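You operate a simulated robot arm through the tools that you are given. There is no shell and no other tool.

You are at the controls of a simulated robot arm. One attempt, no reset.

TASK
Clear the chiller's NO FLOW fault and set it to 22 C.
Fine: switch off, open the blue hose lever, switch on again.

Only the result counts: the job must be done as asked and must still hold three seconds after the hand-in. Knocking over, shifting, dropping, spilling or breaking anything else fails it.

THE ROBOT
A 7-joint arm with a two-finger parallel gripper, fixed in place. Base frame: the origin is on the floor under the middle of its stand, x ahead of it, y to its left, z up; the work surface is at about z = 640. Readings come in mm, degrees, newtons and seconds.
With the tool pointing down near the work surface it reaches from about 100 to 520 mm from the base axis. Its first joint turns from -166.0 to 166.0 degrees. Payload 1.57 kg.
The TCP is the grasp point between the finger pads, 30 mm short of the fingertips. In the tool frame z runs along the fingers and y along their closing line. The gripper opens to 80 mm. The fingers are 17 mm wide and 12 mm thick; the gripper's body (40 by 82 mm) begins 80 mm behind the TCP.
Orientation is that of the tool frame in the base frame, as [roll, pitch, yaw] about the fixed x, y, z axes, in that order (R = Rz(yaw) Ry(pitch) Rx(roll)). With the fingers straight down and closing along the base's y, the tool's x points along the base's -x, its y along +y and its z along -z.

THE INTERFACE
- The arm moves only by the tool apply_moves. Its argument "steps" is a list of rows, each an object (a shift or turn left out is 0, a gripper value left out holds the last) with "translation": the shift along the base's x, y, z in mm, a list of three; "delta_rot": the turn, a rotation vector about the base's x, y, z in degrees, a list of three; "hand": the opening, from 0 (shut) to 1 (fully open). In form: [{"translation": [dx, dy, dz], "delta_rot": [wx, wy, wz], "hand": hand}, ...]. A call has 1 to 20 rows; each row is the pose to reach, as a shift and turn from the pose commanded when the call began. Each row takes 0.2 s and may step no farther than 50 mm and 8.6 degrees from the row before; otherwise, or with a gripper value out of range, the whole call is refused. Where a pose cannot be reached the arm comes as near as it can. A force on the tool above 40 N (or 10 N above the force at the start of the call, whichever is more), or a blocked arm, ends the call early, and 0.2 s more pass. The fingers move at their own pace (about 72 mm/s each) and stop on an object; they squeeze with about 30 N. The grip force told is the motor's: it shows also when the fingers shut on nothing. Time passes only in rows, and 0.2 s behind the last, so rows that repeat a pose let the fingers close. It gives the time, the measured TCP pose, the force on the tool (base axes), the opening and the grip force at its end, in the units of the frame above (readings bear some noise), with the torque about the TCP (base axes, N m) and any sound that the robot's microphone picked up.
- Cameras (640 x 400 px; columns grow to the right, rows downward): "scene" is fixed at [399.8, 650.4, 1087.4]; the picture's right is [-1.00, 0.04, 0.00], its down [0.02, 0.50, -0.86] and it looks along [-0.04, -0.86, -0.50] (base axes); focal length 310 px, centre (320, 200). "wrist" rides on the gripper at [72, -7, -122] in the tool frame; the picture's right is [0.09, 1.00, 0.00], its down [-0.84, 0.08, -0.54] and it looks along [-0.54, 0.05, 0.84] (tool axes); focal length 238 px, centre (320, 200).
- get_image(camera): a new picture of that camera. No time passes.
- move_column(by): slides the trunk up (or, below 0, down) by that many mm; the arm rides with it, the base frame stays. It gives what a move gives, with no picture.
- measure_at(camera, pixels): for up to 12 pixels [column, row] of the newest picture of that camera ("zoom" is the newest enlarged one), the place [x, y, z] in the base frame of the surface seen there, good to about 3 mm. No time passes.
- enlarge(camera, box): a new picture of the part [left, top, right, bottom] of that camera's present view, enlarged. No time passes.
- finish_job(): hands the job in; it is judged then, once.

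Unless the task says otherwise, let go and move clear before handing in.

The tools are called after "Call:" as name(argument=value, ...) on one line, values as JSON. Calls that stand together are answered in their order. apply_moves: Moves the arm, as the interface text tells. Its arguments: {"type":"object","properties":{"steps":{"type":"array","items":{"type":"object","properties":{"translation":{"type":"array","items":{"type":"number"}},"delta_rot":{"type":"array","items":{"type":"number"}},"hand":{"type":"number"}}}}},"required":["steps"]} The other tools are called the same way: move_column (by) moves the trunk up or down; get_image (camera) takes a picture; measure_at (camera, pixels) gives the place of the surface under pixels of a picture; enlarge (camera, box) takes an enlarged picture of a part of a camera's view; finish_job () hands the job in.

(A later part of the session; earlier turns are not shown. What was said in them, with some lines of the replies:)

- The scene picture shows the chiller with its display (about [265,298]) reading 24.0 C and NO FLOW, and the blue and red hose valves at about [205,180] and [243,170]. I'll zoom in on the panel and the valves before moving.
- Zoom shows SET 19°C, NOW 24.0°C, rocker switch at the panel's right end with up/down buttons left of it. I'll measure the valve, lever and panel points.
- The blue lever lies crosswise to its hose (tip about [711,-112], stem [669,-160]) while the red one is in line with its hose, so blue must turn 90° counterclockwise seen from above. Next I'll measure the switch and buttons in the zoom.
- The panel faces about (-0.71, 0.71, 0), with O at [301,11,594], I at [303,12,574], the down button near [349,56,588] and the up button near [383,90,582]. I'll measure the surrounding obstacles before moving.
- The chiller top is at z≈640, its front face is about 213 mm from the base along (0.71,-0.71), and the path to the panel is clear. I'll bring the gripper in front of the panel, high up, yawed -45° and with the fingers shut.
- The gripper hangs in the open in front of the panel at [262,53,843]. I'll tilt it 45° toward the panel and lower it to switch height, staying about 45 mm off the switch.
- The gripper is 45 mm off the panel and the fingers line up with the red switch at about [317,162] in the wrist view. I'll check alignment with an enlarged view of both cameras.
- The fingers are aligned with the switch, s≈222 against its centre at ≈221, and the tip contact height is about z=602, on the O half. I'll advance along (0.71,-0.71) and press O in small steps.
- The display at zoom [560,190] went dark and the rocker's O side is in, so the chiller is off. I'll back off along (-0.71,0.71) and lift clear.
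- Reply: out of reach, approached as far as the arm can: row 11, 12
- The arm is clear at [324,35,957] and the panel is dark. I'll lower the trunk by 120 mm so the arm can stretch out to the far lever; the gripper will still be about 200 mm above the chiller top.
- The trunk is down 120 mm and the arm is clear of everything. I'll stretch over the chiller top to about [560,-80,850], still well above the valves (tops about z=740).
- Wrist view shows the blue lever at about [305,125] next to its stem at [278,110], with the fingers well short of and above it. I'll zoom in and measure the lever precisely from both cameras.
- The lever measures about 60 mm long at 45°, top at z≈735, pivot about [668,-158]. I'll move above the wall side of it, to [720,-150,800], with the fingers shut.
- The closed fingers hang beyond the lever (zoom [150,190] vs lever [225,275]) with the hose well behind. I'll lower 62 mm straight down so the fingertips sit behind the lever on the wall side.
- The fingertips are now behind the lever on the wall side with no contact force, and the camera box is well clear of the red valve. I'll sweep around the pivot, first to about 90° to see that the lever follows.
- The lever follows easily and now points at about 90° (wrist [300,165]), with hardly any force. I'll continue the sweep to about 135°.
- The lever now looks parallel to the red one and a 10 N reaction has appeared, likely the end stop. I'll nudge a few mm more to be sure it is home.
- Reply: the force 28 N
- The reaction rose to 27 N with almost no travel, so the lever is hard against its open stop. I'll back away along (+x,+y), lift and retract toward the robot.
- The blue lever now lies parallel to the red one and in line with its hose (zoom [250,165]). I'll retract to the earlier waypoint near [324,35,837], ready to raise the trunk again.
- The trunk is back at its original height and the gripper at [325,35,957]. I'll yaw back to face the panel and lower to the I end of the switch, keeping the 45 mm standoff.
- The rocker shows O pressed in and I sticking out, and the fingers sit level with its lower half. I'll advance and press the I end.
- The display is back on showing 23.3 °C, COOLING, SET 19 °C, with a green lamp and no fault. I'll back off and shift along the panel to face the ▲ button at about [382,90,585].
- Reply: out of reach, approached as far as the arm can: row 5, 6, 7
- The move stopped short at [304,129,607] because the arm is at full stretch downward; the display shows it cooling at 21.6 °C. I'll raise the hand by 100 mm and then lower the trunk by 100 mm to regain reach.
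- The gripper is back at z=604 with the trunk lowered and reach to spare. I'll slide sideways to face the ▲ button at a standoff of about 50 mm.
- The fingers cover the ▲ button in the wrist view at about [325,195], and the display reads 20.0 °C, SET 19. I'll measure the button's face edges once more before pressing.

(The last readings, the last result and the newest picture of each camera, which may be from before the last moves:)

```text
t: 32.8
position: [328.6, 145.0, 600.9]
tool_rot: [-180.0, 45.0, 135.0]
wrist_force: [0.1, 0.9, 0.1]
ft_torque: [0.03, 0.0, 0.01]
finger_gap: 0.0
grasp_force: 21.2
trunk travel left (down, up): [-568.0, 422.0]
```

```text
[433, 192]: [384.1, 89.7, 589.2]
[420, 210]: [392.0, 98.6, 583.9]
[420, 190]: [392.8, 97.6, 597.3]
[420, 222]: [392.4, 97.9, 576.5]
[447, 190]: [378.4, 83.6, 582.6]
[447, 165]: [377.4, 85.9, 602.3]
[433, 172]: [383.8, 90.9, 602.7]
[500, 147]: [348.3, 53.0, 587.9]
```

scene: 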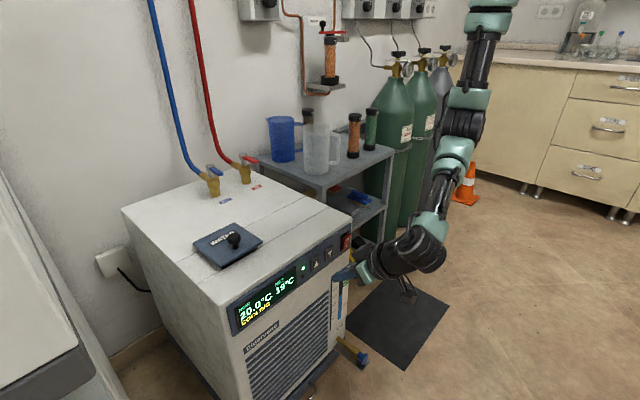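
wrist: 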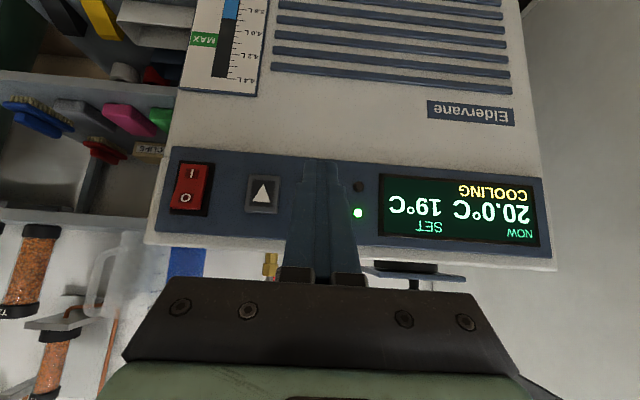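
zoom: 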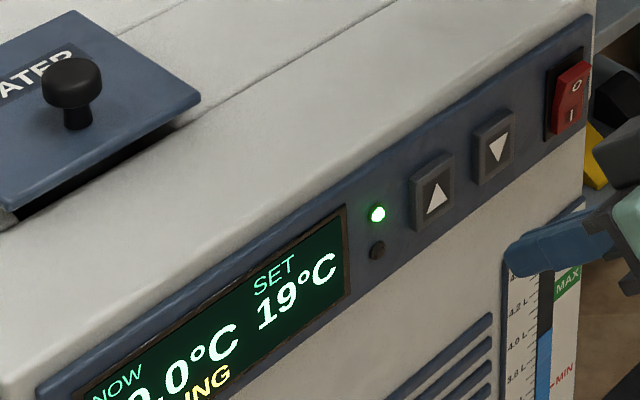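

Button centre is at s≈335, z≈589, face about 50 mm ahead of the present fingertip contact point, and I'm aligned. I'll make one short press and release, then read the display.

Call:
apply_moves(steps=[{"translation": [14.1, -14.1, 1]}, {"translation": [28.3, -28.3, 1.5]}, {"translation": [33.2, -33.2, 1.5]}, {"translation": [38.2, -38.2, 1.5]}, {"translation": [31.1, -31.1, 1.5]}, {"translation": [31.1, -31.1, 1.5]}])

Call:
enlarge(camera="scene", box=[220, 220, 360, 340])

```text
t: 34.2
position: [358.7, 112.7, 601.0]
tool_rot: [-180.0, 44.9, 135.1]
wrist_force: [-0.2, 0.6, 0.3]
ft_torque: [0.01, 0.02, 0.01]
finger_gap: 0.0
grasp_force: 21.0
trunk travel left (down, up): [-568.0, 422.0]
heard: click
```

```text
3.33 times, centred on (290, 280) of scene
```

zoom: 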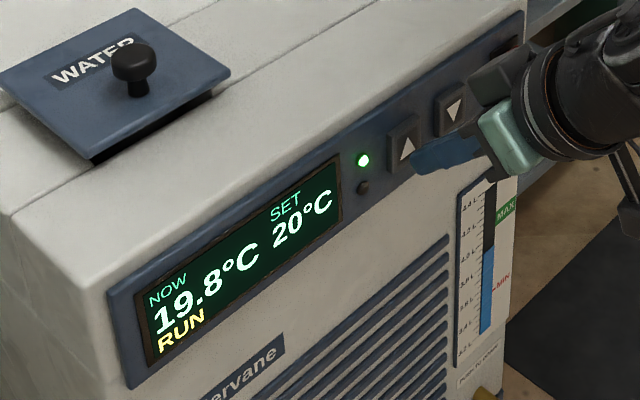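

One click was heard and SET went from 19 to 20 °C; the status now shows RUN. I'll press once more the same way.

Call:
apply_moves(steps=[{"translation": [3, -3, 0]}, {"translation": [7.1, -7.1, 0]}, {"translation": [0, 0, 0]}, {"translation": [0, 0, 0]}])

Call:
enlarge(camera="scene", box=[220, 220, 360, 340])

```text
t: 35.2
position: [358.6, 112.7, 601.5]
tool_rot: [180.0, 45.0, 135.0]
wrist_force: [0.0, 0.1, 0.8]
ft_torque: [0.01, 0.01, -0.02]
finger_gap: 0.0
grasp_force: 21.3
trunk travel left (down, up): [-568.0, 422.0]
heard: click
```

```text
3.33 times, centred on (290, 280) of scene
```

zoom: 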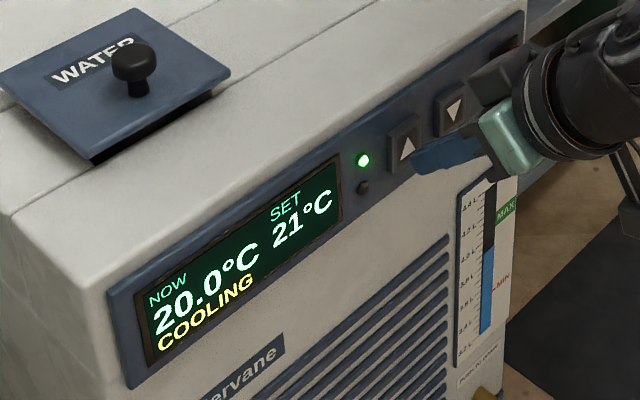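

SET now reads 21 °C after another single click. One last press is needed to reach 22 °C.

Call:
apply_moves(steps=[{"translation": [3, -3, 0]}, {"translation": [7.1, -7.1, 0]}, {"translation": [0, 0, 0]}, {"translation": [0, 0, 0]}])

Call:
enlarge(camera="scene", box=[220, 220, 360, 340])

```text
t: 36.2
position: [358.4, 112.9, 602.2]
tool_rot: [-180.0, 45.0, 134.9]
wrist_force: [0.8, -0.2, -0.4]
ft_torque: [0.03, -0.03, -0.05]
finger_gap: 0.2
grasp_force: 21.1
trunk travel left (down, up): [-568.0, 422.0]
heard: click
```

```text
3.33 times, centred on (290, 280) of scene
```

zoom: 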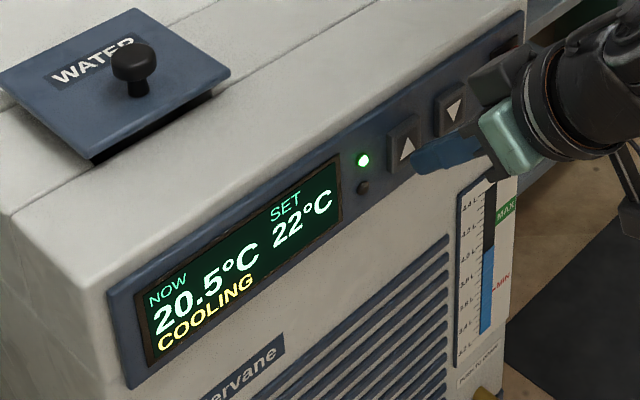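

SET now reads 22 °C with a green lamp and no fault. I'll back straight away from the panel, lift clear, and recheck the display.

Call:
apply_moves(steps=[{"translation": [-14, 14, 0]}, {"translation": [-40, 40, 0]}, {"translation": [-60, 55, 20]}, {"translation": [-70, 60, 60]}, {"translation": [-75, 60, 100]}, {"translation": [-75, 60, 140]}, {"translation": [-75, 60, 140]}, {"translation": [-75, 60, 140]}, {"translation": [-75, 60, 140]}, {"translation": [-75, 60, 140]}, {"translation": [-75, 60, 140]}, {"translation": [-75, 60, 140]}, {"translation": [-75, 60, 140]}, {"translation": [-75, 60, 140]}])

Call:
get_image(camera="scene")

Call:
enlarge(camera="scene", box=[220, 220, 360, 340])

Call:
enlarge(camera="scene", box=[170, 140, 290, 215])

```text
t: 39.2
position: [281.4, 172.6, 741.6]
tool_rot: [-180.0, 45.1, 135.1]
wrist_force: [0.4, -0.5, 0.7]
ft_torque: [0.01, 0.02, -0.01]
finger_gap: 0.0
grasp_force: 21.3
trunk travel left (down, up): [-568.0, 422.0]
```

```text
taken
```

scene: 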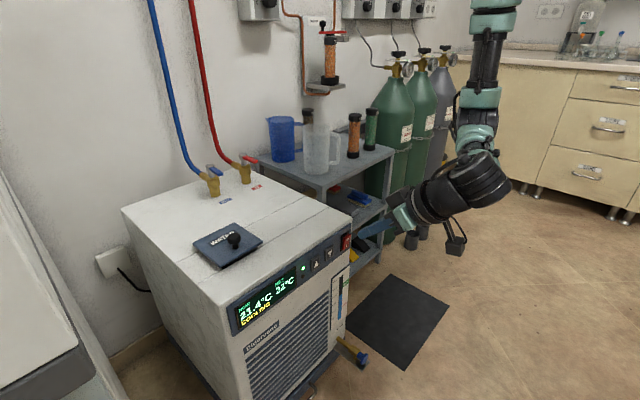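

```text
3.33 times, centred on (290, 280) of scene
```

zoom: 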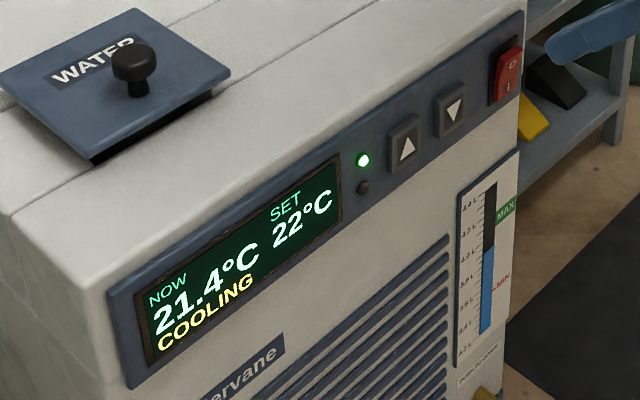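

```text
5.33 times, centred on (230, 178) of scene
```

zoom: 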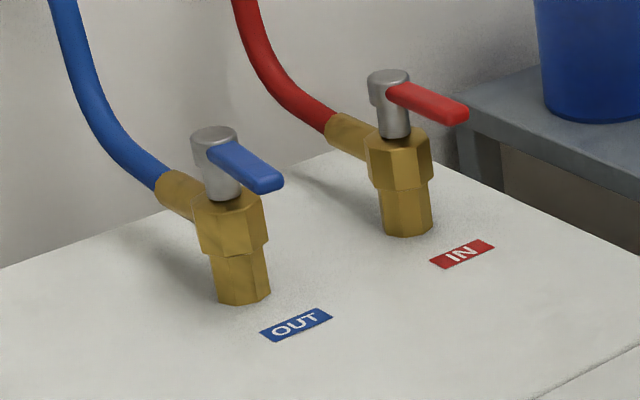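

SET is 22 °C, NOW 21.4 °C and climbing, the fault is gone, and the blue lever is open. I'll let a few seconds pass with the arm still to make sure it stays that way.

Call:
apply_moves(steps=[{"translation": [0, 0, 0]}, {"translation": [0, 0, 0]}, {"translation": [0, 0, 0]}, {"translation": [0, 0, 0]}, {"translation": [0, 0, 0]}, {"translation": [0, 0, 0]}, {"translation": [0, 0, 0]}, {"translation": [0, 0, 0]}, {"translation": [0, 0, 0]}, {"translation": [0, 0, 0]}, {"translation": [0, 0, 0]}, {"translation": [0, 0, 0]}, {"translation": [0, 0, 0]}, {"translation": [0, 0, 0]}, {"translation": [0, 0, 0]}, {"translation": [0, 0, 0]}, {"translation": [0, 0, 0]}, {"translation": [0, 0, 0]}, {"translation": [0, 0, 0]}, {"translation": [0, 0, 0]}])

Call:
enlarge(camera="scene", box=[220, 220, 360, 340])

```text
t: 43.4
position: [280.1, 172.9, 740.8]
tool_rot: [-180.0, 45.1, 135.0]
wrist_force: [-0.1, 0.4, -0.6]
ft_torque: [0.01, 0.0, 0.02]
finger_gap: 0.2
grasp_force: 21.1
trunk travel left (down, up): [-568.0, 422.0]
```

```text
3.33 times, centred on (290, 280) of scene
```

zoom: 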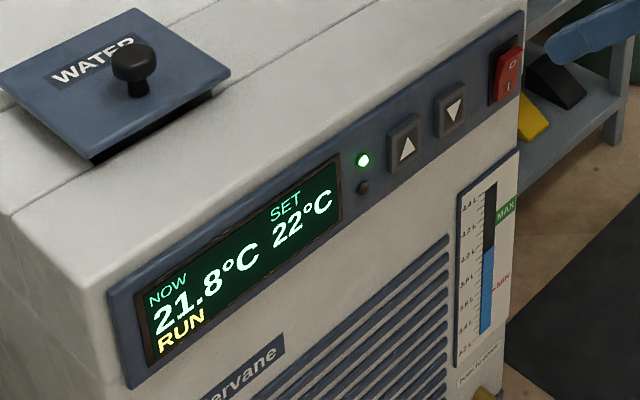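

The display now reads NOW 21.8 °C, SET 22 °C, RUN, with the green lamp on, the lever open and the arm clear. I'm handing in.

Call:
finish_job()

```text
The job is handed in.
```

The NO FLOW fault is cleared and the chiller is set to 22 °C. At hand-in the display read 21.8 °C, SET 22 °C and RUN, with the green lamp on.

I switched it off and turned the blue lever a quarter turn to its open stop, in line with its hose. After switching back on I pressed ▲ three times, taking the setting from 19 to 22 °C. The display still read SET 22 °C with no fault about seven seconds after the last press.

The arm is clear of the panel and nothing else was knocked or moved. The trunk ended 110 mm lower than it started, because the arm could not reach the ▲ button at the original height.
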